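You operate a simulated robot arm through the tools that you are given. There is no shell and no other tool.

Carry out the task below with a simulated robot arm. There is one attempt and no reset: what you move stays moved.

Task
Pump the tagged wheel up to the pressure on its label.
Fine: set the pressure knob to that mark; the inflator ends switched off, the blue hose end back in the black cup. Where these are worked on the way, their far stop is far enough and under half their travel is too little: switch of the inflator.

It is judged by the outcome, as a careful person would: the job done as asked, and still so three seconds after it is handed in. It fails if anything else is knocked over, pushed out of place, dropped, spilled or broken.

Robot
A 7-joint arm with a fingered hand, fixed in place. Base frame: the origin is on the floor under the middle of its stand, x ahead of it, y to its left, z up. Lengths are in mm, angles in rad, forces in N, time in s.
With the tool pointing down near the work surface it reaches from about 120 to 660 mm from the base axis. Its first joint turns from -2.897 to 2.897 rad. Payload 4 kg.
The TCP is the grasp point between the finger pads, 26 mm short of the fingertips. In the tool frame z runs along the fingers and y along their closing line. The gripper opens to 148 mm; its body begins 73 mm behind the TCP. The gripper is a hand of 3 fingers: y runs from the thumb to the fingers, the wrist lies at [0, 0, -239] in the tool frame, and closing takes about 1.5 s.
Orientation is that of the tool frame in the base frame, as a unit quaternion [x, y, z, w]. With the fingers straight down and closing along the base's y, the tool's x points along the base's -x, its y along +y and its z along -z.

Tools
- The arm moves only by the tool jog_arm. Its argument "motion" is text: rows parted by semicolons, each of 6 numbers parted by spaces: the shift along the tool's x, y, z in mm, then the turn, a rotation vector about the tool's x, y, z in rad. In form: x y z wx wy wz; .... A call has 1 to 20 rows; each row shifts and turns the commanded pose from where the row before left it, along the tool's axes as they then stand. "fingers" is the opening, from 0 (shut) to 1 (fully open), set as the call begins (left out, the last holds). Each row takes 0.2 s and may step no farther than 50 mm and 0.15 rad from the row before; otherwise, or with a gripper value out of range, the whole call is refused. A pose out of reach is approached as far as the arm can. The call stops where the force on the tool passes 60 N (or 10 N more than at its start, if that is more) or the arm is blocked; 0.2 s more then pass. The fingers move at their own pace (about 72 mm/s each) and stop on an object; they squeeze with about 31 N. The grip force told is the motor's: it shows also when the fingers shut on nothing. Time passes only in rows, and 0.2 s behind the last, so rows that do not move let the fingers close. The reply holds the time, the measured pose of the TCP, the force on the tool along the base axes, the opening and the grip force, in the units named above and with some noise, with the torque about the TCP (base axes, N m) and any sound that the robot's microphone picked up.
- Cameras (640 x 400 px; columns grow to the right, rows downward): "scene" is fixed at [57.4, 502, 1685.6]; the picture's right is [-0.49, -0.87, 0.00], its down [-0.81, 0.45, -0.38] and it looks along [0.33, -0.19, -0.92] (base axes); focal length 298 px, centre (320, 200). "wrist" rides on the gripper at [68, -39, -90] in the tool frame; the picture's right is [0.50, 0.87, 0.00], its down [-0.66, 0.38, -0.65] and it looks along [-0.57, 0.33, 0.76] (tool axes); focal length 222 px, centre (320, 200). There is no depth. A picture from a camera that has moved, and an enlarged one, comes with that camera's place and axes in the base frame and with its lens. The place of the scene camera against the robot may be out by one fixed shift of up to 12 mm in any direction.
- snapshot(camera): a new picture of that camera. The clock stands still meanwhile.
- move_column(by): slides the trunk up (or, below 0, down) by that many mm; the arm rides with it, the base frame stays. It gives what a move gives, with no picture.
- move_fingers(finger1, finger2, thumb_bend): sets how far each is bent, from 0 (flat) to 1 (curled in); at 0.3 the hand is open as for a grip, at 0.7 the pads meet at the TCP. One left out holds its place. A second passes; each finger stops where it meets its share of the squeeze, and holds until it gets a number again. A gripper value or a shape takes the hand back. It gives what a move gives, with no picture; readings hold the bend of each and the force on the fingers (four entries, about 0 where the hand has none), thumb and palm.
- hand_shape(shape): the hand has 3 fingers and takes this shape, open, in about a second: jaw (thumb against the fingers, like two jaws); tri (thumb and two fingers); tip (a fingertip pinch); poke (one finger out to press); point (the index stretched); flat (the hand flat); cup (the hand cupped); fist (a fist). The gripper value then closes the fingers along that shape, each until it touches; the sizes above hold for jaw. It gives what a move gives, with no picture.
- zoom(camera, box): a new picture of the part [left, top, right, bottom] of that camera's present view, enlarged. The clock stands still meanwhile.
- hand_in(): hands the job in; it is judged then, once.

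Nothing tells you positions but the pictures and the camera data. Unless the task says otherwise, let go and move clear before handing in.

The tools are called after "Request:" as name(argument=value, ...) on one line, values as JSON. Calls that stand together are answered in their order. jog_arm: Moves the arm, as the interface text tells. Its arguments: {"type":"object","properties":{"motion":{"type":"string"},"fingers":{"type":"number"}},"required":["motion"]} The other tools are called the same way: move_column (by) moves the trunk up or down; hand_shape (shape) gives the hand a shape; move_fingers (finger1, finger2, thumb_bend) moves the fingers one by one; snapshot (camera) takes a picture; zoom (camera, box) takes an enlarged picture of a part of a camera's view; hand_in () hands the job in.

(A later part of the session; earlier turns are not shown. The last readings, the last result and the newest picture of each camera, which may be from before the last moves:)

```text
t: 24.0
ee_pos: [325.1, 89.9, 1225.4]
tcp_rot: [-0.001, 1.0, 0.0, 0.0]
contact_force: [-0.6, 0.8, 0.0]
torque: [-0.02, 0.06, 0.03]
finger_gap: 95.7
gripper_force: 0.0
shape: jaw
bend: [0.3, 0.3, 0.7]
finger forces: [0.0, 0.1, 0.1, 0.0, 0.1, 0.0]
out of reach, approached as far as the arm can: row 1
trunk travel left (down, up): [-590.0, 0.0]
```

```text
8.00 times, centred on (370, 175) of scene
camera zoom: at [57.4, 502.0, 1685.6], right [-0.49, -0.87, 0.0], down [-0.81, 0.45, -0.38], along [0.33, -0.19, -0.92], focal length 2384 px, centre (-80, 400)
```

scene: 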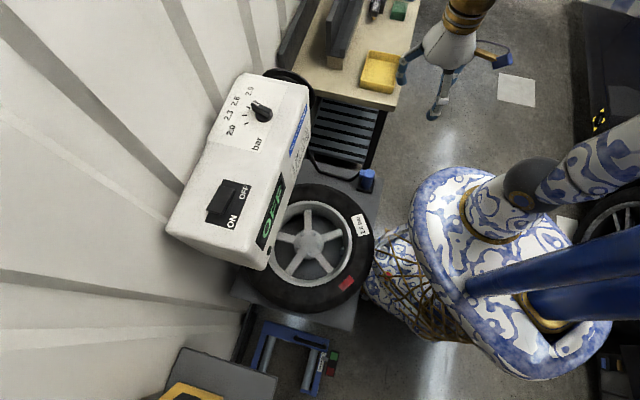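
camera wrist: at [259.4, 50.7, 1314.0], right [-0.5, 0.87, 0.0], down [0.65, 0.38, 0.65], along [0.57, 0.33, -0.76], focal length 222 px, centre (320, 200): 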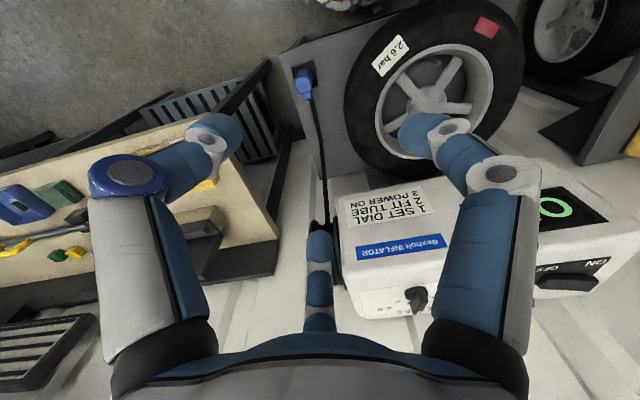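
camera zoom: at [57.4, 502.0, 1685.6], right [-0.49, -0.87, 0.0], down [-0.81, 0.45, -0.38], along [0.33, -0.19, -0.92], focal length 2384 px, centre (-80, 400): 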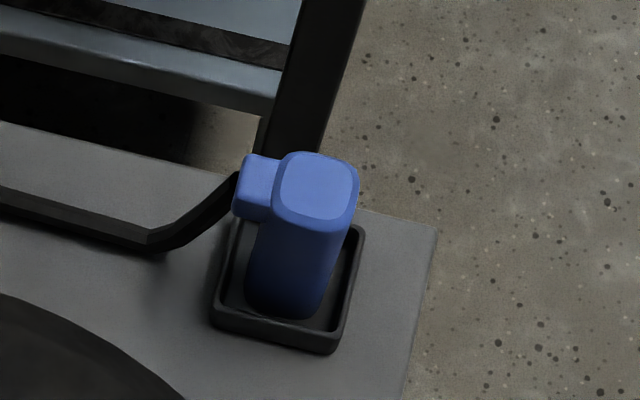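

The hose end is an upright blue block (~37 mm square) in a square black cup, with the hose boss pointing about 50°; the valve top is near (204, 325, 746). I'll lower the trunk by 350 mm here, where the space below is clear, and look again.

Request:
move_column(by=-350)

Request:
snapshot(camera="wrist")

Request:
snapshot(camera="scene")

```text
t: 27.4
ee_pos: [325.4, 90.4, 875.8]
tcp_rot: [0.0, 1.0, 0.001, 0.0]
contact_force: [-0.4, 0.0, 0.4]
torque: [0.0, 0.0, 0.05]
finger_gap: 96.1
gripper_force: 0.1
shape: jaw
bend: [0.3, 0.3, 0.7]
finger forces: [0.0, 0.0, 0.1, 0.1, 0.0, 0.1]
trunk travel left (down, up): [-240.0, 350.0]
```

```text
taken
camera wrist: at [259.5, 50.9, 964.2], right [-0.5, 0.87, 0.0], down [0.65, 0.38, 0.65], along [0.57, 0.33, -0.76], focal length 222 px, centre (320, 200)
```

wrist: 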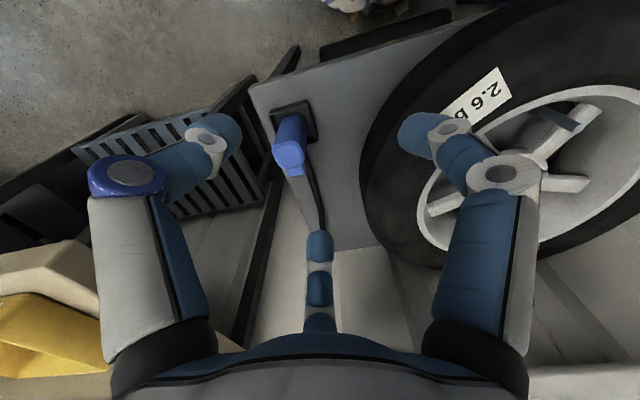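

```text
taken
```

scene: 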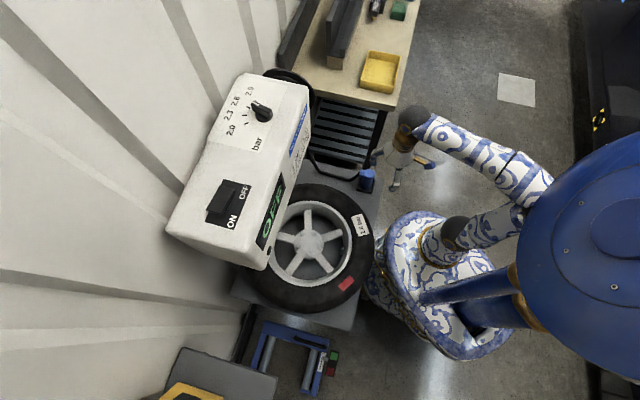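

The trunk moved down safely. I'll zoom in on the hose end and the label/valve from this nearer position.

Request:
zoom(camera="wrist", box=[230, 80, 358, 160])

Request:
zoom(camera="wrist", box=[420, 60, 640, 200])

Request:
zoom(camera="scene", box=[330, 110, 458, 190])

```text
5.00 times, centred on (294, 120) of wrist
camera zoom: at [259.5, 50.9, 964.2], right [-0.5, 0.87, 0.0], down [0.65, 0.38, 0.65], along [0.57, 0.33, -0.76], focal length 1111 px, centre (450, 600)
```

zoom: 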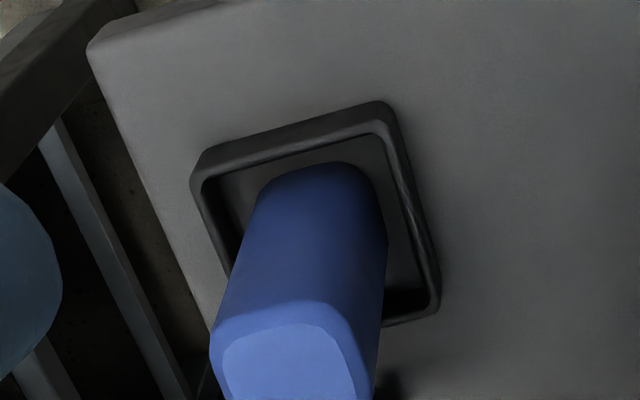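

```text
2.86 times, centred on (530, 130) of wrist
camera zoom: at [259.5, 50.9, 964.2], right [-0.5, 0.87, 0.0], down [0.65, 0.38, 0.65], along [0.57, 0.33, -0.76], focal length 635 px, centre (-280, 400)
```

zoom: 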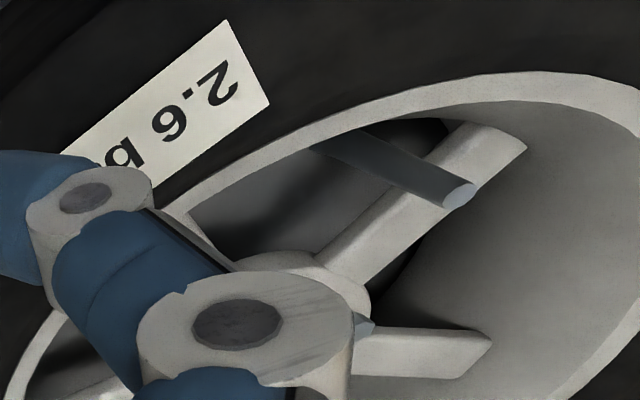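

```text
5.00 times, centred on (394, 150) of scene
camera zoom: at [57.4, 502.0, 1685.6], right [-0.49, -0.87, 0.0], down [-0.81, 0.45, -0.38], along [0.33, -0.19, -0.92], focal length 1490 px, centre (-50, 450)
```

zoom: 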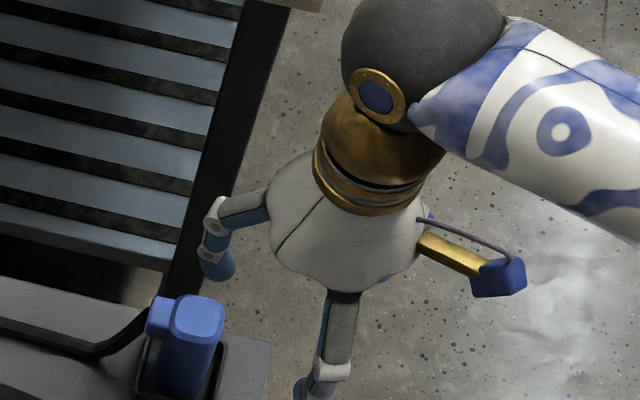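

The hose end's top is at about (404, 88, 703), standing centred in the cup (centre (402, 87), rim z≈620, turned 45°). I'll turn the hand so the hose boss lies between the two fingers (tool y at 45°) and move above it.

Request:
jog_arm(motion="0 0 0 0 0 0.13; 0 0 0 0 0 0.13; 0 0 0 0 0 0.13; 0 0 0 0 0 0.13; 0 0 0 0 0 0.13; 0 0 0 0 0 0.135; -19.2 17.8 22 0 0 0; -19.2 17.8 22 0 0 0; -19.2 17.8 22 0 0 0; 0 0 0 0 0 0", fingers=0.75)

Request:
snapshot(camera="wrist")

Request:
zoom(camera="scene", box=[330, 110, 458, 190])

```text
t: 29.6
ee_pos: [406.5, 85.3, 808.8]
tcp_rot: [0.382, 0.924, 0.001, 0.0]
contact_force: [0.0, -0.4, 0.0]
torque: [-0.01, 0.0, 0.01]
finger_gap: 110.6
gripper_force: 0.1
shape: jaw
bend: [0.27, 0.27, 0.55]
finger forces: [0.0, 0.1, 0.0, 0.0, 0.1, 0.0]
trunk travel left (down, up): [-240.0, 350.0]
```

```text
taken
camera wrist: at [332.3, 105.0, 897.9], right [0.26, 0.97, 0.0], down [0.73, -0.2, 0.65], along [0.63, -0.17, -0.76], focal length 222 px, centre (320, 200)
```

wrist: 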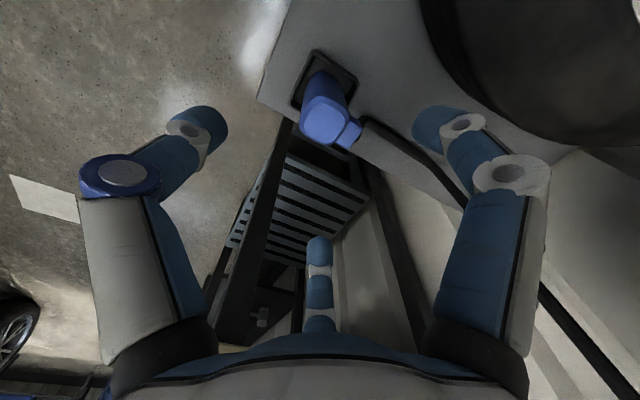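

```text
5.00 times, centred on (394, 150) of scene
camera zoom: at [57.4, 502.0, 1685.6], right [-0.49, -0.87, 0.0], down [-0.81, 0.45, -0.38], along [0.33, -0.19, -0.92], focal length 1490 px, centre (-50, 450)
```

zoom: 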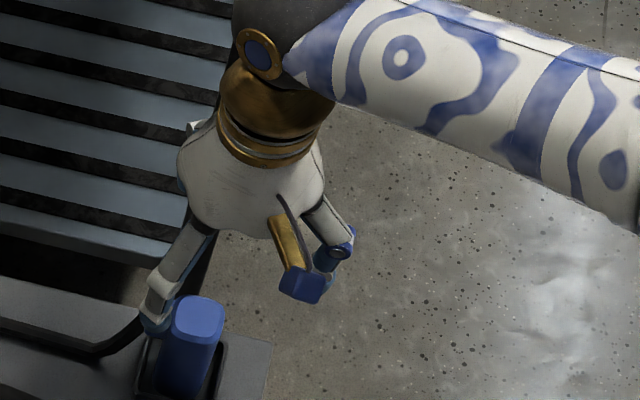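

The hand is over the hose end with the boss between the fingers. I'll zoom in for a precise centre.

Request:
zoom(camera="wrist", box=[260, 40, 420, 140])

Request:
zoom(camera="wrist", box=[200, 120, 400, 245])

```text
4.00 times, centred on (340, 90) of wrist
camera zoom: at [332.3, 105.0, 897.9], right [0.26, 0.97, 0.0], down [0.73, -0.2, 0.65], along [0.63, -0.17, -0.76], focal length 888 px, centre (240, 640)
```

zoom: 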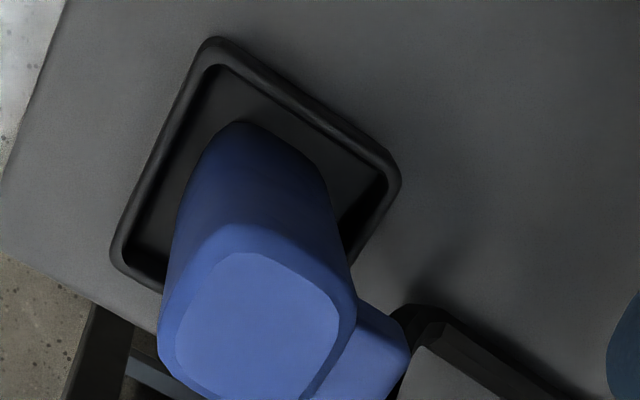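

```text
3.20 times, centred on (300, 182) of wrist
camera zoom: at [332.3, 105.0, 897.9], right [0.26, 0.97, 0.0], down [0.73, -0.2, 0.65], along [0.63, -0.17, -0.76], focal length 711 px, centre (384, 256)
```

zoom: 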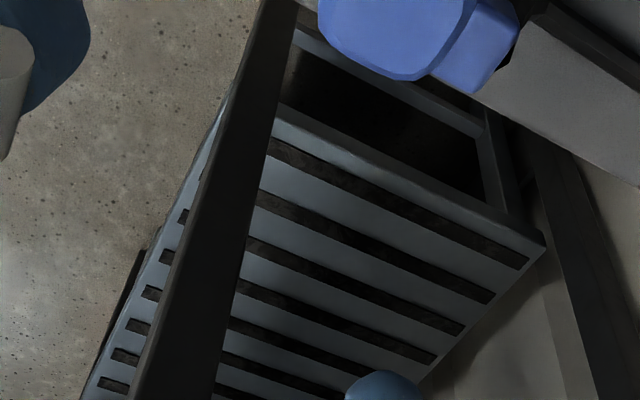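

The refined top centre is about (407, 89, 697) and the cup centre (405, 89). I'll descend around it, keeping the tips well above the cup rim.

Request:
jog_arm(motion="2.5 2.5 30 0 0 0; 0 0 30 0 0 0; 0 0 25 0 0 0; 0 0 15 0 0 0; 0 0 0 0 0 0")

Request:
snapshot(camera="wrist")

Request:
zoom(camera="scene", box=[330, 130, 426, 190])

```text
t: 30.8
ee_pos: [403.7, 90.0, 709.6]
tcp_rot: [0.382, 0.924, 0.001, 0.0]
contact_force: [0.4, -0.2, -0.4]
torque: [-0.01, -0.04, 0.04]
finger_gap: 110.7
gripper_force: 0.0
shape: jaw
bend: [0.27, 0.27, 0.55]
finger forces: [0.0, 0.1, 0.0, 0.0, 0.1, 0.0]
trunk travel left (down, up): [-240.0, 350.0]
```

```text
taken
camera wrist: at [329.8, 110.0, 799.2], right [0.26, 0.97, 0.0], down [0.73, -0.2, 0.65], along [0.63, -0.17, -0.76], focal length 222 px, centre (320, 200)
```

wrist: 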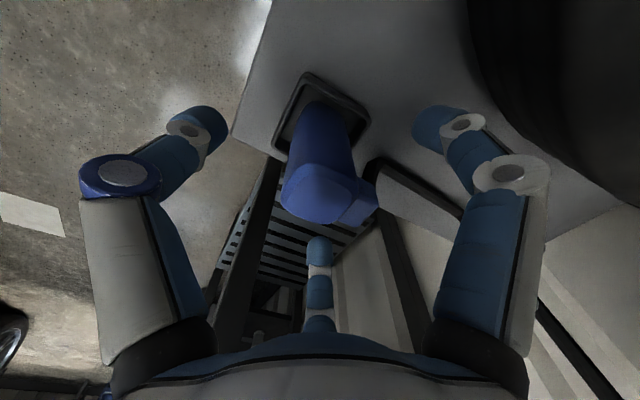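

```text
6.67 times, centred on (378, 160) of scene
camera zoom: at [57.4, 502.0, 1685.6], right [-0.49, -0.87, 0.0], down [-0.81, 0.45, -0.38], along [0.33, -0.19, -0.92], focal length 1987 px, centre (-67, 467)
```

zoom: 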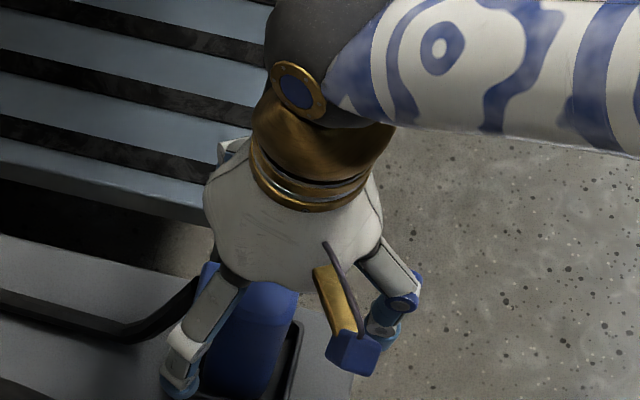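

I'm close above; another zoom will check the alignment before the final descent.

Request:
zoom(camera="wrist", box=[260, 130, 420, 230])

```text
4.00 times, centred on (340, 180) of wrist
camera zoom: at [329.8, 110.0, 799.2], right [0.26, 0.97, 0.0], down [0.73, -0.2, 0.65], along [0.63, -0.17, -0.76], focal length 888 px, centre (240, 280)
```

zoom: 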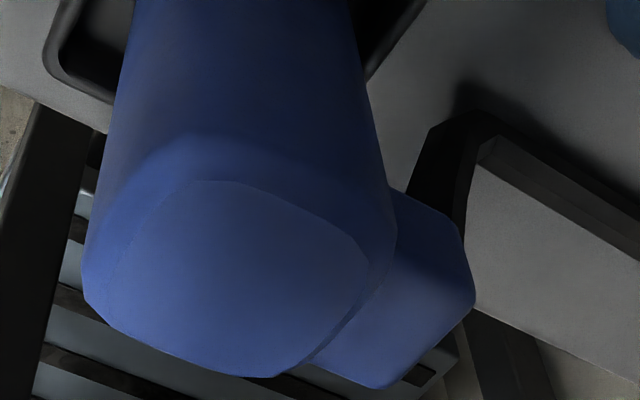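

The alignment is within a few millimetres. I'll descend 25 mm more and close gently.

Request:
jog_arm(motion="0 0 13 0 0 0; 0 0 12 0 0 0; 0 0 0 0 0 0")

Request:
jog_arm(motion="0 0 0 0 0 0; 0 0 0 0 0 0; 0 0 0 0 0 0; 0 0 0 0 0 0; 0 0 0 0 0 0; 0 0 0 0 0 0; 0 0 0 0 0 0", fingers=0)

Request:
snapshot(camera="wrist")

Request:
zoom(camera="scene", box=[330, 130, 426, 190])

```text
t: 31.6
ee_pos: [402.8, 89.9, 684.3]
tcp_rot: [0.382, 0.924, 0.001, -0.001]
contact_force: [0.2, 0.0, -0.8]
torque: [0.01, 0.01, 0.02]
finger_gap: 110.3
gripper_force: 0.0
shape: jaw
bend: [0.27, 0.27, 0.55]
finger forces: [0.0, 0.1, 0.0, 0.0, 0.1, 0.0]
trunk travel left (down, up): [-240.0, 350.0]
```

```text
t: 33.2
ee_pos: [402.8, 89.2, 684.6]
tcp_rot: [0.382, 0.924, 0.001, 0.001]
contact_force: [-0.6, 0.0, -0.4]
torque: [0.02, 0.04, 0.01]
finger_gap: 32.9
gripper_force: 30.7
shape: jaw
bend: [0.75, 0.77, 0.7]
finger forces: [27.5, 27.8, 0.0, 0.0, 25.8, 0.0]
trunk travel left (down, up): [-240.0, 350.0]
```

```text
taken
camera wrist: at [329.5, 110.3, 774.7], right [0.26, 0.97, 0.0], down [0.73, -0.2, 0.65], along [0.63, -0.17, -0.76], focal length 222 px, centre (320, 200)
```

wrist: 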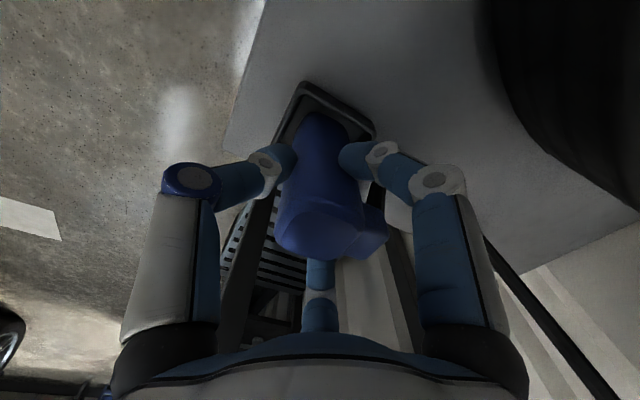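

```text
6.67 times, centred on (378, 160) of scene
camera zoom: at [57.4, 502.0, 1685.6], right [-0.49, -0.87, 0.0], down [-0.81, 0.45, -0.38], along [0.33, -0.19, -0.92], focal length 1987 px, centre (-67, 467)
```

zoom: 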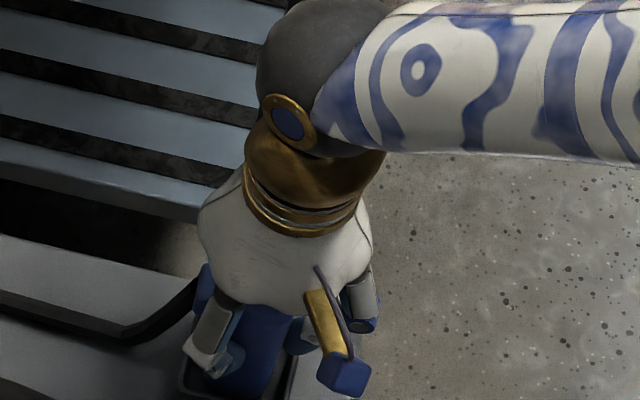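

The hose end is held (about 27 N on each digit). I'll lift it straight up by 60 mm and check that it comes along.

Request:
jog_arm(motion="0 0 -10 0 0 0; 0 0 -15 0 0 0; 0 0 -15 0 0 0; 0 0 -20 0 0 0; 0 0 0 0 0 0")

Request:
snapshot(camera="wrist")

Request:
zoom(camera="scene", box=[290, 110, 418, 190])

```text
t: 34.4
ee_pos: [404.2, 91.0, 745.6]
tcp_rot: [0.381, 0.924, 0.001, 0.0]
contact_force: [0.5, 0.2, -0.5]
torque: [0.01, 0.0, -0.01]
finger_gap: 32.8
gripper_force: 30.7
shape: jaw
bend: [0.75, 0.77, 0.7]
finger forces: [27.5, 28.0, 0.0, 0.0, 25.9, 0.0]
trunk travel left (down, up): [-240.0, 350.0]
```

```text
taken
camera wrist: at [329.9, 111.1, 834.6], right [0.26, 0.97, 0.0], down [0.73, -0.2, 0.65], along [0.63, -0.17, -0.76], focal length 222 px, centre (320, 200)
```

wrist: 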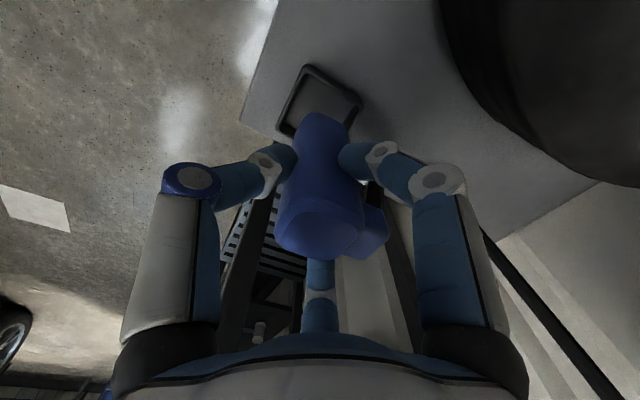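

```text
5.00 times, centred on (354, 150) of scene
camera zoom: at [57.4, 502.0, 1685.6], right [-0.49, -0.87, 0.0], down [-0.81, 0.45, -0.38], along [0.33, -0.19, -0.92], focal length 1490 px, centre (150, 450)
```

zoom: 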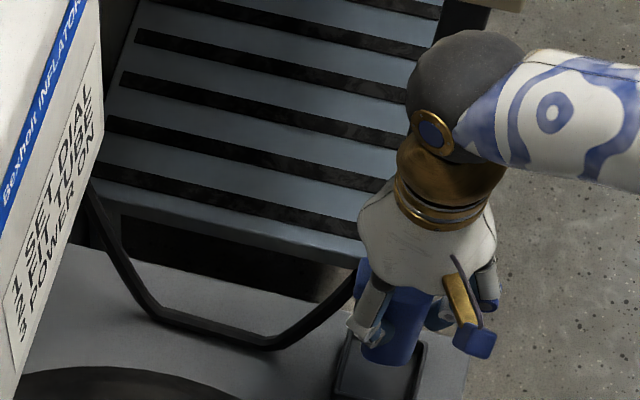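

The hose end lifted cleanly, its bottom about 77 mm below the TCP. I'll rise and carry it over the wheel near the valve, holding it well above the tyre.

Request:
jog_arm(motion="0 0 -40 0 0 0; 0 0 -40 0 0 0; 0 0 -40 0 0 0; 0 0 -35 0 0 0; 38.9 6.4 0 0 0 0; 38.9 6.4 0 0 0 0; 38.9 6.4 0 0 0 0; 38.9 6.4 0 0 0 0; 38.9 6.4 0 0 0 0; 38.9 6.4 0 0 0 0; 38.9 6.4 0 0 0 0; 0 0 0 0 0 0")

Request:
snapshot(camera="wrist")

Request:
snapshot(camera="scene")

```text
t: 37.0
ee_pos: [243.2, 316.8, 897.1]
tcp_rot: [0.382, 0.924, 0.001, 0.0]
contact_force: [-0.4, -0.4, -2.5]
torque: [-0.02, -0.01, 0.01]
finger_gap: 32.6
gripper_force: 30.8
shape: jaw
bend: [0.75, 0.77, 0.7]
finger forces: [27.8, 28.0, 0.0, 0.0, 25.6, 0.0]
trunk travel left (down, up): [-240.0, 350.0]
```

```text
taken
camera wrist: at [168.9, 337.7, 987.4], right [0.26, 0.97, 0.0], down [0.73, -0.2, 0.65], along [0.63, -0.17, -0.76], focal length 222 px, centre (320, 200)
```

wrist: 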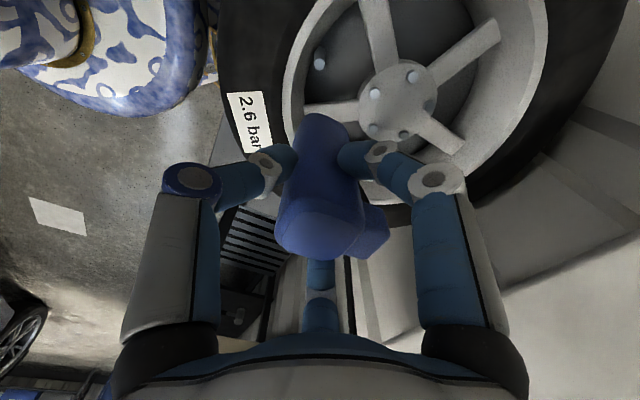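

```text
taken
```

scene: 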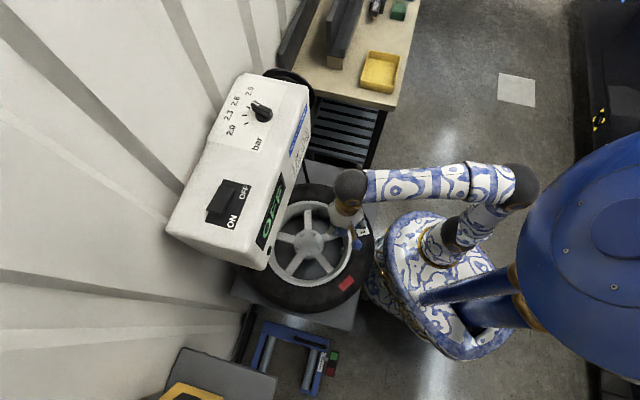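

The valve is visible at (320, 60) in the wrist view. I'll zoom in to triangulate it and see how the rim and hose lie.

Request:
zoom(camera="wrist", box=[240, 10, 400, 110])

Request:
zoom(camera="scene", box=[270, 160, 398, 240])

Request:
zoom(camera="scene", box=[270, 230, 398, 310])

```text
4.00 times, centred on (320, 60) of wrist
camera zoom: at [168.9, 337.7, 987.4], right [0.26, 0.97, 0.0], down [0.73, -0.2, 0.65], along [0.63, -0.17, -0.76], focal length 888 px, centre (320, 760)
```

zoom: 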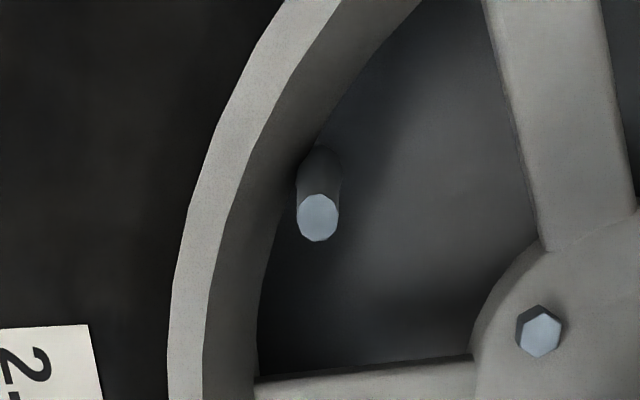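

```text
5.00 times, centred on (334, 200) of scene
camera zoom: at [57.4, 502.0, 1685.6], right [-0.49, -0.87, 0.0], down [-0.81, 0.45, -0.38], along [0.33, -0.19, -0.92], focal length 1490 px, centre (250, 200)
```

zoom: 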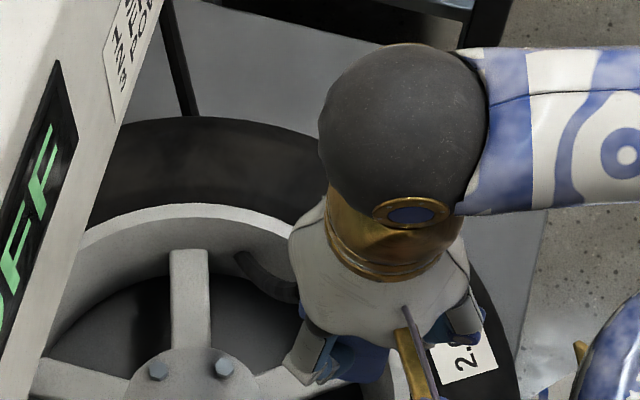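

```text
5.00 times, centred on (334, 270) of scene
camera zoom: at [57.4, 502.0, 1685.6], right [-0.49, -0.87, 0.0], down [-0.81, 0.45, -0.38], along [0.33, -0.19, -0.92], focal length 1490 px, centre (250, -150)
```

zoom: 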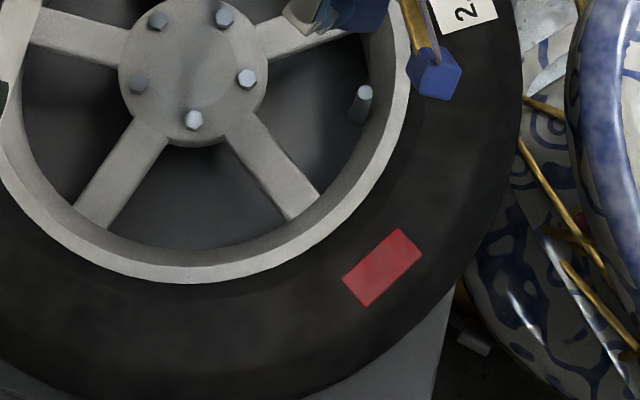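

The valve stem top triangulates to about (207.4, 327.5, 743), and the tyre sidewall is around z 720, so there is room for the fingers. I'll zoom in on the held block to find its offset from the TCP.

Request:
zoom(camera="wrist", box=[240, 100, 400, 200])

Request:
zoom(camera="wrist", box=[240, 170, 400, 270])

```text
4.00 times, centred on (320, 150) of wrist
camera zoom: at [168.9, 337.7, 987.4], right [0.26, 0.97, 0.0], down [0.73, -0.2, 0.65], along [0.63, -0.17, -0.76], focal length 888 px, centre (320, 400)
```

zoom: 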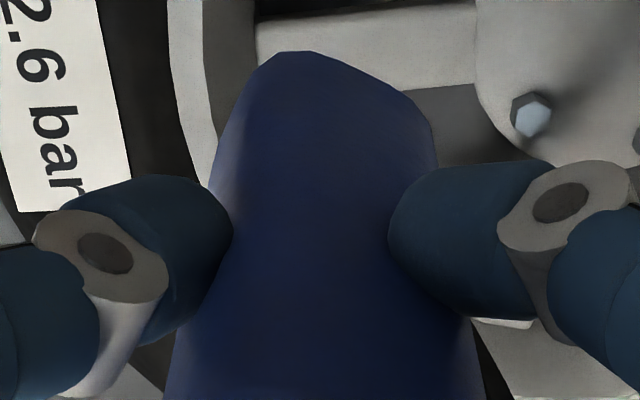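

```text
4.00 times, centred on (320, 220) of wrist
camera zoom: at [168.9, 337.7, 987.4], right [0.26, 0.97, 0.0], down [0.73, -0.2, 0.65], along [0.63, -0.17, -0.76], focal length 888 px, centre (320, 120)
```

zoom: 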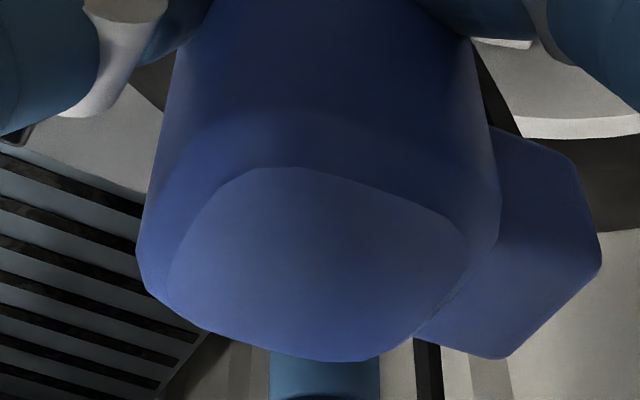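

The block is centred on the TCP within about 2 mm and extends from 26 mm above to about 76 mm below it. I'll move directly over the valve while staying high and check the alignment from both cameras.

Request:
jog_arm(motion="16.5 -8.9 0 0 0 0; 16.4 -8.8 0 0 0 0; 0 0 0 0 0 0; 0 0 0 0 0 0")

Request:
zoom(camera="wrist", box=[240, 50, 400, 150])

Request:
zoom(camera="scene", box=[290, 190, 418, 270])

```text
t: 38.0
ee_pos: [206.9, 327.7, 898.3]
tcp_rot: [0.382, 0.924, 0.0, 0.001]
contact_force: [0.1, 0.9, -0.6]
torque: [-0.01, 0.02, 0.02]
finger_gap: 32.5
gripper_force: 30.8
shape: jaw
bend: [0.75, 0.77, 0.7]
finger forces: [27.8, 28.0, 0.0, 0.0, 25.7, 0.1]
trunk travel left (down, up): [-240.0, 350.0]
```

```text
4.00 times, centred on (320, 100) of wrist
camera zoom: at [134.1, 348.0, 986.9], right [0.26, 0.97, 0.0], down [0.73, -0.2, 0.65], along [0.63, -0.17, -0.76], focal length 888 px, centre (320, 600)
```

zoom: 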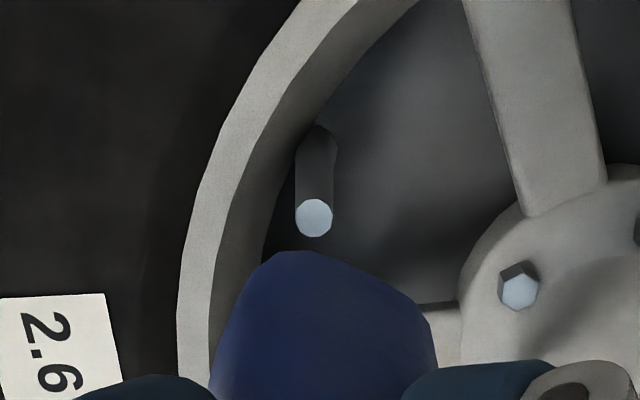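

```text
5.00 times, centred on (354, 230) of scene
camera zoom: at [57.4, 502.0, 1685.6], right [-0.49, -0.87, 0.0], down [-0.81, 0.45, -0.38], along [0.33, -0.19, -0.92], focal length 1490 px, centre (150, 50)
```

zoom: 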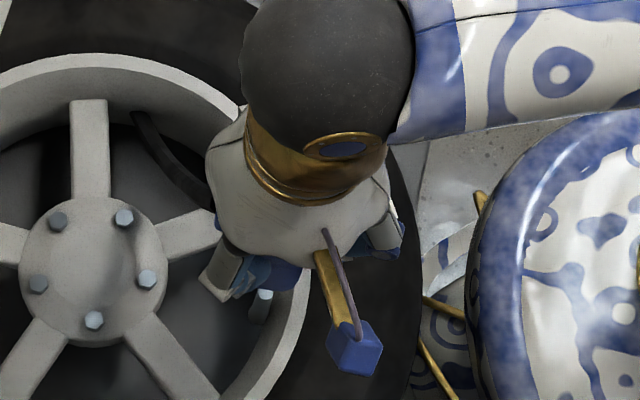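

The valve stem appears just beyond the block's lower edge and the alignment is within ~2 mm. I'll nudge 1.5 mm and descend to just above the stem.

Request:
jog_arm(motion="-0.3 -1.5 20 0 0 0; 0 0 20 0 0 0; 0 0 20 0 0 0; 0 0 6 0 0 0; 0 0 0 0 0 0")

Request:
zoom(camera="wrist", box=[240, 70, 400, 170])

Request:
zoom(camera="scene", box=[290, 200, 386, 260])

```text
t: 39.2
ee_pos: [204.5, 325.0, 831.8]
tcp_rot: [0.382, 0.924, 0.0, 0.0]
contact_force: [0.1, 0.1, -1.0]
torque: [-0.04, 0.01, -0.01]
finger_gap: 32.6
gripper_force: 31.1
shape: jaw
bend: [0.75, 0.77, 0.7]
finger forces: [27.7, 28.1, 0.0, 0.0, 25.6, 0.1]
trunk travel left (down, up): [-240.0, 350.0]
```

```text
4.00 times, centred on (320, 120) of wrist
camera zoom: at [131.5, 344.6, 921.2], right [0.26, 0.97, 0.0], down [0.73, -0.2, 0.65], along [0.63, -0.17, -0.76], focal length 888 px, centre (320, 520)
```

zoom: 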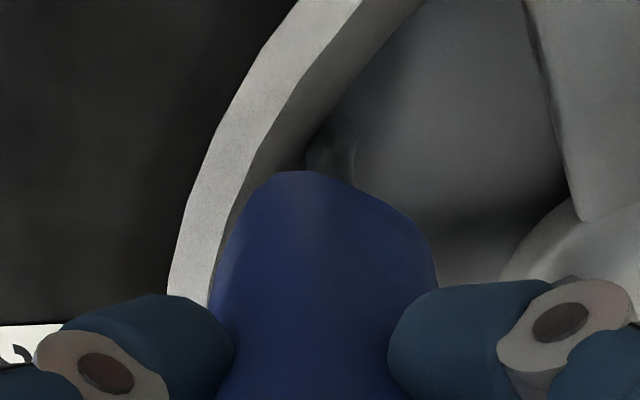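

```text
6.67 times, centred on (338, 230) of scene
camera zoom: at [57.4, 502.0, 1685.6], right [-0.49, -0.87, 0.0], down [-0.81, 0.45, -0.38], along [0.33, -0.19, -0.92], focal length 1987 px, centre (200, 0)
```

zoom: 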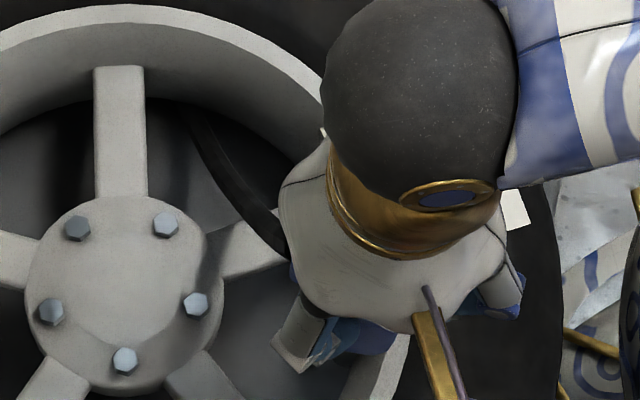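

The block sits directly above the stem with roughly a 1.4 mm sideways error. I'll correct that and lower in small steps while watching the force.

Request:
jog_arm(motion="0.7 1.2 0 0 0 0; 0 0 6 0 0 0; 0 0 6 0 0 0; 0 0 0 0 0 0")

Request:
jog_arm(motion="0 0 3 0 0 0; 0 0 3 0 0 0; 0 0 0 0 0 0")

```text
t: 40.2
ee_pos: [206.2, 326.2, 822.2]
tcp_rot: [0.381, 0.924, 0.0, 0.001]
contact_force: [0.6, 0.4, -1.6]
torque: [0.0, -0.02, 0.04]
finger_gap: 32.5
gripper_force: 30.5
shape: jaw
bend: [0.75, 0.77, 0.7]
finger forces: [27.7, 28.0, 0.0, 0.0, 25.6, 0.0]
trunk travel left (down, up): [-240.0, 350.0]
```

```text
t: 41.0
ee_pos: [207.5, 324.2, 815.0]
tcp_rot: [0.381, 0.925, 0.0, 0.001]
contact_force: [-0.5, -0.5, -1.3]
torque: [0.01, 0.01, 0.01]
finger_gap: 32.4
gripper_force: 31.0
shape: jaw
bend: [0.75, 0.77, 0.7]
finger forces: [27.6, 28.2, 0.0, 0.0, 25.7, 0.0]
trunk travel left (down, up): [-240.0, 350.0]
```

No contact yet at TCP z 815; I'll continue downward in small steps.

Request:
jog_arm(motion="0 0 3 0 0 0; 0 0 3 0 0 0; 0 0 0 0 0 0")

Request:
zoom(camera="wrist", box=[240, 70, 400, 170])

```text
t: 41.8
ee_pos: [206.6, 326.0, 809.2]
tcp_rot: [0.382, 0.924, 0.0, 0.0]
contact_force: [0.7, -0.3, -1.3]
torque: [-0.02, 0.02, -0.01]
finger_gap: 32.6
gripper_force: 30.6
shape: jaw
bend: [0.75, 0.77, 0.7]
finger forces: [27.6, 28.0, 0.1, 0.0, 25.5, 0.0]
trunk travel left (down, up): [-240.0, 350.0]
```

```text
4.00 times, centred on (320, 120) of wrist
camera zoom: at [132.0, 345.9, 898.3], right [0.26, 0.97, 0.0], down [0.73, -0.2, 0.65], along [0.63, -0.17, -0.76], focal length 888 px, centre (320, 520)
```

zoom: 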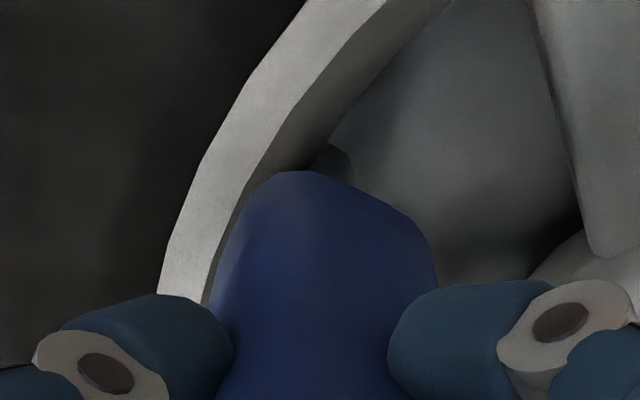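

There is still no contact, and the block is clear of the rim. Continuing down.

Request:
jog_arm(motion="0 0 3 0 0 0; 0 0 3 0 0 0; 0 0 0 0 0 0")

Request:
jog_arm(motion="0 0 3 0 0 0; 0 0 2 0 0 0; 0 0 0 0 0 0")

```text
t: 42.6
ee_pos: [208.0, 324.9, 802.3]
tcp_rot: [0.382, 0.924, 0.0, -0.001]
contact_force: [0.5, -0.3, -2.6]
torque: [0.01, 0.01, 0.01]
finger_gap: 32.4
gripper_force: 30.9
shape: jaw
bend: [0.75, 0.77, 0.7]
finger forces: [27.7, 28.1, 0.0, 0.1, 25.5, 0.0]
trunk travel left (down, up): [-240.0, 350.0]
```

```text
t: 43.4
ee_pos: [206.8, 325.1, 798.7]
tcp_rot: [0.381, 0.924, 0.0, 0.001]
contact_force: [0.0, -0.3, -1.7]
torque: [0.02, 0.02, 0.05]
finger_gap: 32.3
gripper_force: 30.6
shape: jaw
bend: [0.75, 0.77, 0.7]
finger forces: [27.6, 28.1, 0.0, 0.0, 25.7, 0.1]
trunk travel left (down, up): [-240.0, 350.0]
```

The block's bottom should now be about 20 mm below the stem top with no force, so it may be sliding over the stem. I'll check both views.

Request:
zoom(camera="wrist", box=[240, 70, 400, 170])

Request:
zoom(camera="scene", box=[310, 220, 390, 270])

```text
4.00 times, centred on (320, 120) of wrist
camera zoom: at [132.8, 345.9, 886.9], right [0.26, 0.97, 0.0], down [0.73, -0.2, 0.65], along [0.63, -0.17, -0.76], focal length 888 px, centre (320, 520)
```

zoom: 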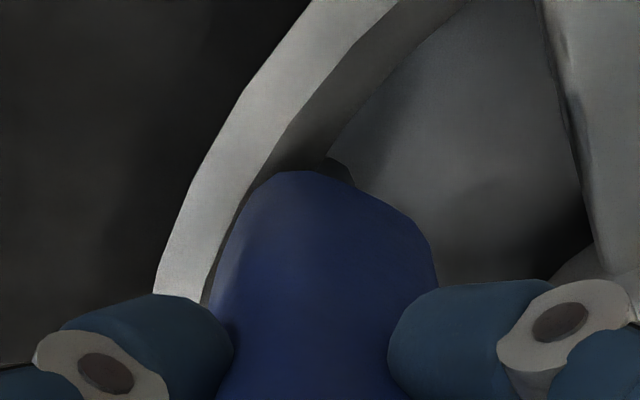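

```text
8.00 times, centred on (350, 245) of scene
camera zoom: at [57.4, 502.0, 1685.6], right [-0.49, -0.87, 0.0], down [-0.81, 0.45, -0.38], along [0.33, -0.19, -0.92], focal length 2384 px, centre (80, -160)
```

zoom: 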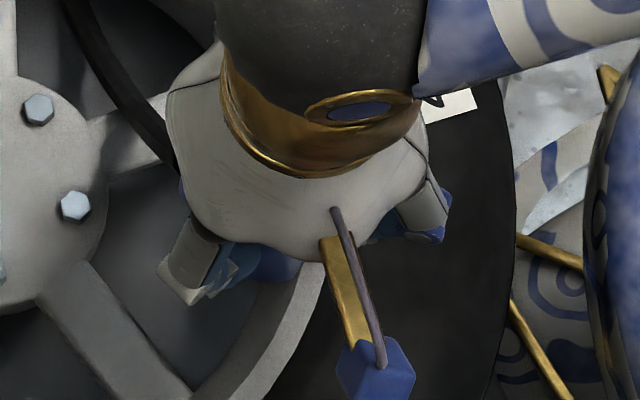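

The stem is hidden beneath the block, as expected. I'll keep lowering until it seats.

Request:
jog_arm(motion="0 0 2 0 0 0; 0 0 2 0 0 0; 0 0 0 0 0 0")

Request:
jog_arm(motion="0 0 2 0 0 0; 0 0 2 0 0 0; 0 0 0 0 0 0")

Request:
jog_arm(motion="0 0 2 0 0 0; 0 0 2 0 0 0; 0 0 0 0 0 0")

```text
t: 44.2
ee_pos: [207.0, 323.2, 794.3]
tcp_rot: [0.382, 0.924, 0.001, 0.001]
contact_force: [-0.2, 0.7, -2.2]
torque: [0.03, 0.02, 0.01]
finger_gap: 32.5
gripper_force: 30.7
shape: jaw
bend: [0.75, 0.77, 0.7]
finger forces: [27.9, 27.8, 0.0, 0.1, 25.6, 0.1]
trunk travel left (down, up): [-240.0, 350.0]
```

```text
t: 45.0
ee_pos: [207.1, 323.7, 789.8]
tcp_rot: [0.381, 0.925, 0.0, 0.001]
contact_force: [0.0, 0.1, 13.1]
torque: [0.01, -0.01, 0.0]
finger_gap: 32.9
gripper_force: 31.6
shape: jaw
bend: [0.76, 0.77, 0.7]
finger forces: [29.9, 29.7, 0.0, 0.1, 27.7, 0.1]
trunk travel left (down, up): [-240.0, 350.0]
```

```text
t: 45.8
ee_pos: [207.1, 324.4, 787.6]
tcp_rot: [0.381, 0.924, 0.003, 0.0]
contact_force: [-3.7, -0.1, 50.0]
torque: [-0.06, 0.08, -0.05]
finger_gap: 35.7
gripper_force: 30.7
shape: jaw
bend: [0.77, 0.78, 0.72]
finger forces: [37.3, 36.0, 0.0, 0.0, 36.3, 0.1]
trunk travel left (down, up): [-240.0, 350.0]
```

The block met a firm centred stop at TCP z≈790 (force purely vertical), so it is seated on the stem. I'll ease off, open the hand and see if it stays.

Request:
jog_arm(motion="0 0 -2 0 0 0; 0 0 0 0 0 0; 0 0 0 0 0 0")

Request:
jog_arm(motion="0 0 0 0 0 0; 0 0 0 0 0 0; 0 0 0 0 0 0; 0 0 0 0 0 0; 0 0 0 0 0 0", fingers=0.7)

Request:
snapshot(camera="wrist")

Request:
zoom(camera="scene", box=[290, 200, 418, 280])

```text
t: 46.6
ee_pos: [206.2, 323.5, 787.8]
tcp_rot: [0.382, 0.924, 0.002, 0.001]
contact_force: [-3.6, 2.0, 37.3]
torque: [-0.02, 0.05, -0.08]
finger_gap: 35.6
gripper_force: 31.2
shape: jaw
bend: [0.77, 0.78, 0.71]
finger forces: [36.8, 35.0, 0.0, 0.0, 35.0, 0.0]
trunk travel left (down, up): [-240.0, 350.0]
```

```text
t: 47.8
ee_pos: [207.1, 324.3, 788.0]
tcp_rot: [0.382, 0.924, 0.0, 0.001]
contact_force: [-0.8, -0.3, -0.3]
torque: [0.0, 0.0, -0.04]
finger_gap: 103.3
gripper_force: 0.0
shape: jaw
bend: [0.28, 0.28, 0.74]
finger forces: [0.0, 0.0, 0.0, 0.0, 0.1, 0.0]
trunk travel left (down, up): [-240.0, 350.0]
```

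```text
taken
camera wrist: at [133.2, 345.0, 876.4], right [0.26, 0.97, 0.0], down [0.73, -0.2, 0.65], along [0.63, -0.17, -0.76], focal length 222 px, centre (320, 200)
```

wrist: 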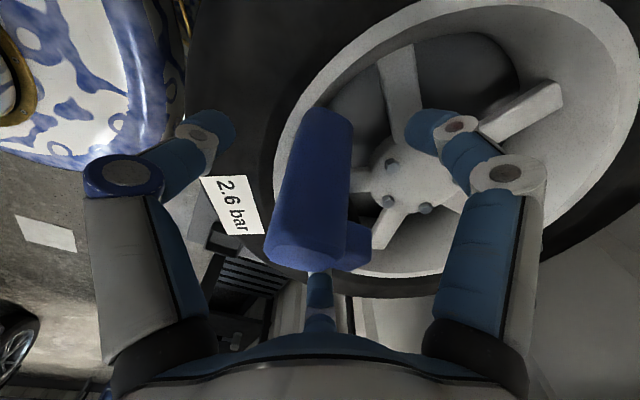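

```text
5.00 times, centred on (354, 240) of scene
camera zoom: at [57.4, 502.0, 1685.6], right [-0.49, -0.87, 0.0], down [-0.81, 0.45, -0.38], along [0.33, -0.19, -0.92], focal length 1490 px, centre (150, 0)
```

zoom: 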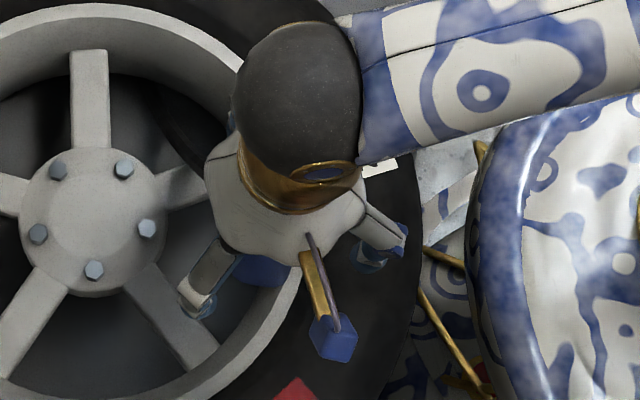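

The block stays on the valve. I'll raise the hand straight up, clear of it, and look again.

Request:
jog_arm(motion="0 0 -20 0 0 0; 0 0 -30 0 0 0; 0 0 -40 0 0 0; 0 0 -40 0 0 0; 0 0 0 0 0 0")

Request:
snapshot(camera="wrist")

Request:
zoom(camera="scene", box=[290, 200, 418, 280])

```text
t: 49.0
ee_pos: [206.6, 324.4, 919.5]
tcp_rot: [0.382, 0.924, 0.0, 0.0]
contact_force: [-0.3, 0.8, 0.5]
torque: [0.02, -0.04, 0.01]
finger_gap: 103.2
gripper_force: 0.1
shape: jaw
bend: [0.28, 0.28, 0.74]
finger forces: [0.0, 0.0, 0.0, 0.1, 0.1, 0.1]
trunk travel left (down, up): [-240.0, 350.0]
```

```text
taken
camera wrist: at [133.3, 344.4, 1008.5], right [0.26, 0.97, 0.0], down [0.73, -0.2, 0.65], along [0.63, -0.17, -0.76], focal length 222 px, centre (320, 200)
```

wrist: 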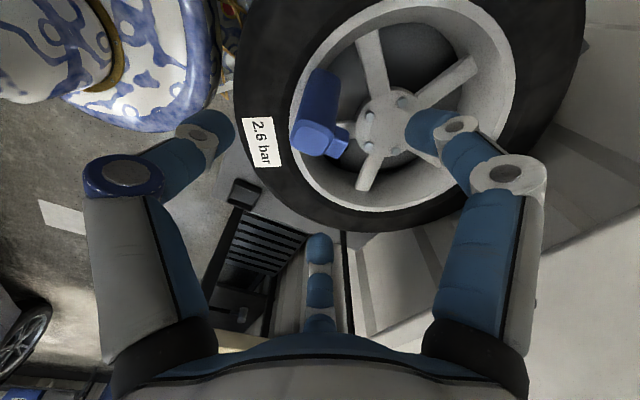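

```text
5.00 times, centred on (354, 240) of scene
camera zoom: at [57.4, 502.0, 1685.6], right [-0.49, -0.87, 0.0], down [-0.81, 0.45, -0.38], along [0.33, -0.19, -0.92], focal length 1490 px, centre (150, 0)
```

zoom: 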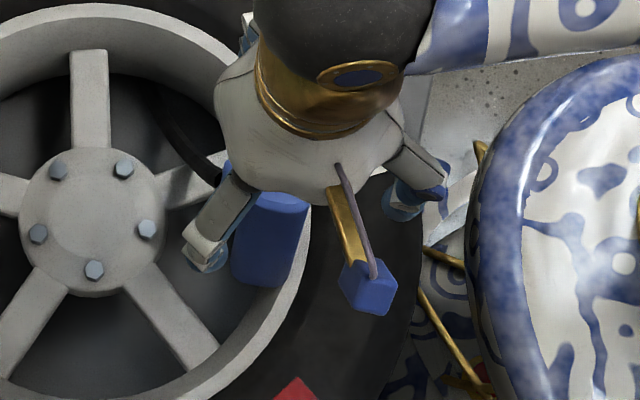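

The hose end is standing on the valve with a slight lean. I'll zoom in to judge whether it is properly fitted.

Request:
zoom(camera="wrist", box=[250, 40, 410, 140])

Request:
zoom(camera="wrist", box=[250, 90, 410, 190])

Request:
zoom(camera="scene", box=[310, 220, 374, 260])

```text
4.00 times, centred on (330, 90) of wrist
camera zoom: at [133.3, 344.4, 1008.5], right [0.26, 0.97, 0.0], down [0.73, -0.2, 0.65], along [0.63, -0.17, -0.76], focal length 888 px, centre (280, 640)
```

zoom: 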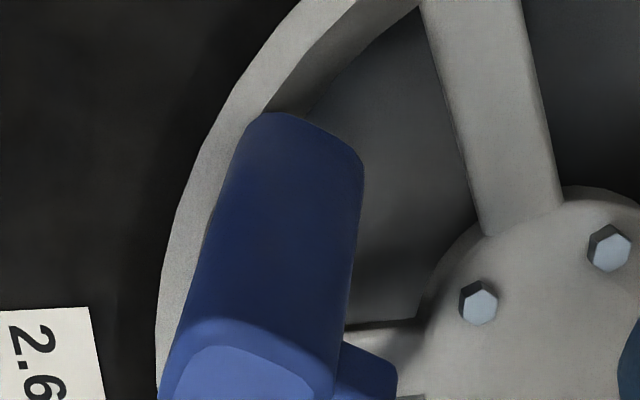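

```text
4.00 times, centred on (330, 140) of wrist
camera zoom: at [133.3, 344.4, 1008.5], right [0.26, 0.97, 0.0], down [0.73, -0.2, 0.65], along [0.63, -0.17, -0.76], focal length 888 px, centre (280, 440)
```

zoom: 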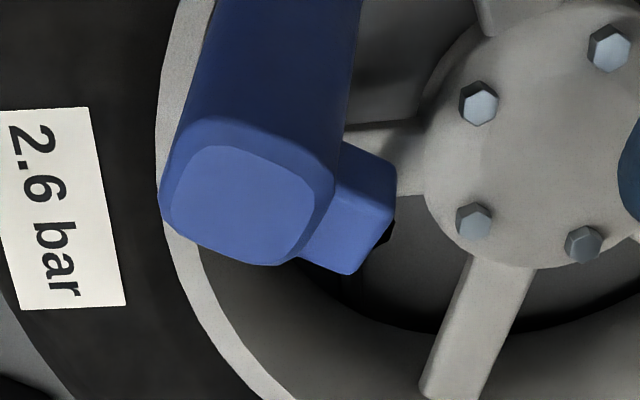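

```text
10.00 times, centred on (342, 240) of scene
camera zoom: at [57.4, 502.0, 1685.6], right [-0.49, -0.87, 0.0], down [-0.81, 0.45, -0.38], along [0.33, -0.19, -0.92], focal length 2981 px, centre (100, -200)
```

zoom: 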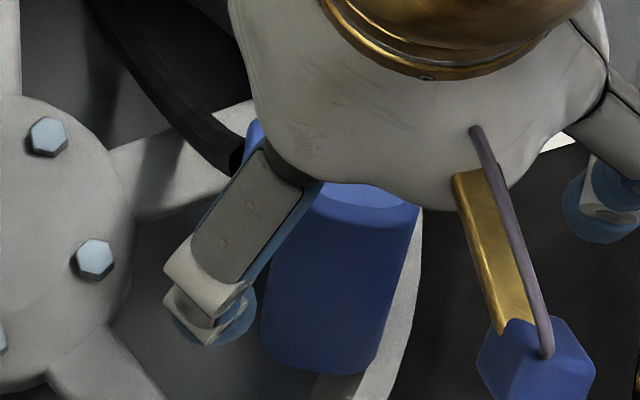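

The stem is inside the socket and the block is leaning only as far as the clearance lets it. Next is the switch: I'll raise the trunk, then move over the inflator's rocker.

Request:
move_column(by=350)

Request:
snapshot(camera="scene")

Request:
snapshot(camera="wrist")

```text
t: 52.4
ee_pos: [206.8, 324.0, 1268.3]
tcp_rot: [0.382, 0.924, 0.001, 0.0]
contact_force: [0.3, 1.1, -0.5]
torque: [-0.02, 0.0, 0.03]
finger_gap: 103.3
gripper_force: 0.1
shape: jaw
bend: [0.28, 0.28, 0.74]
finger forces: [0.0, 0.0, 0.1, 0.0, 0.1, 0.1]
trunk travel left (down, up): [-590.0, 0.0]
```

```text
taken
```

scene: 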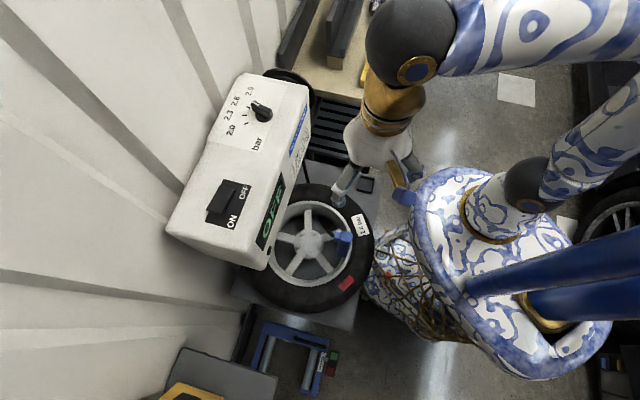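

```text
taken
camera wrist: at [133.3, 344.5, 1358.0], right [0.26, 0.97, 0.0], down [0.73, -0.2, 0.65], along [0.63, -0.17, -0.76], focal length 222 px, centre (320, 200)
```

wrist: 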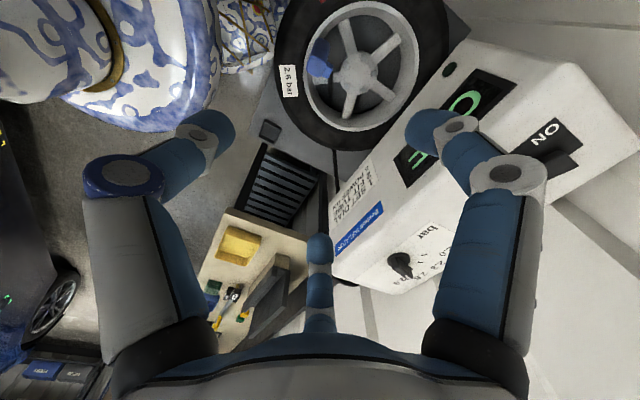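

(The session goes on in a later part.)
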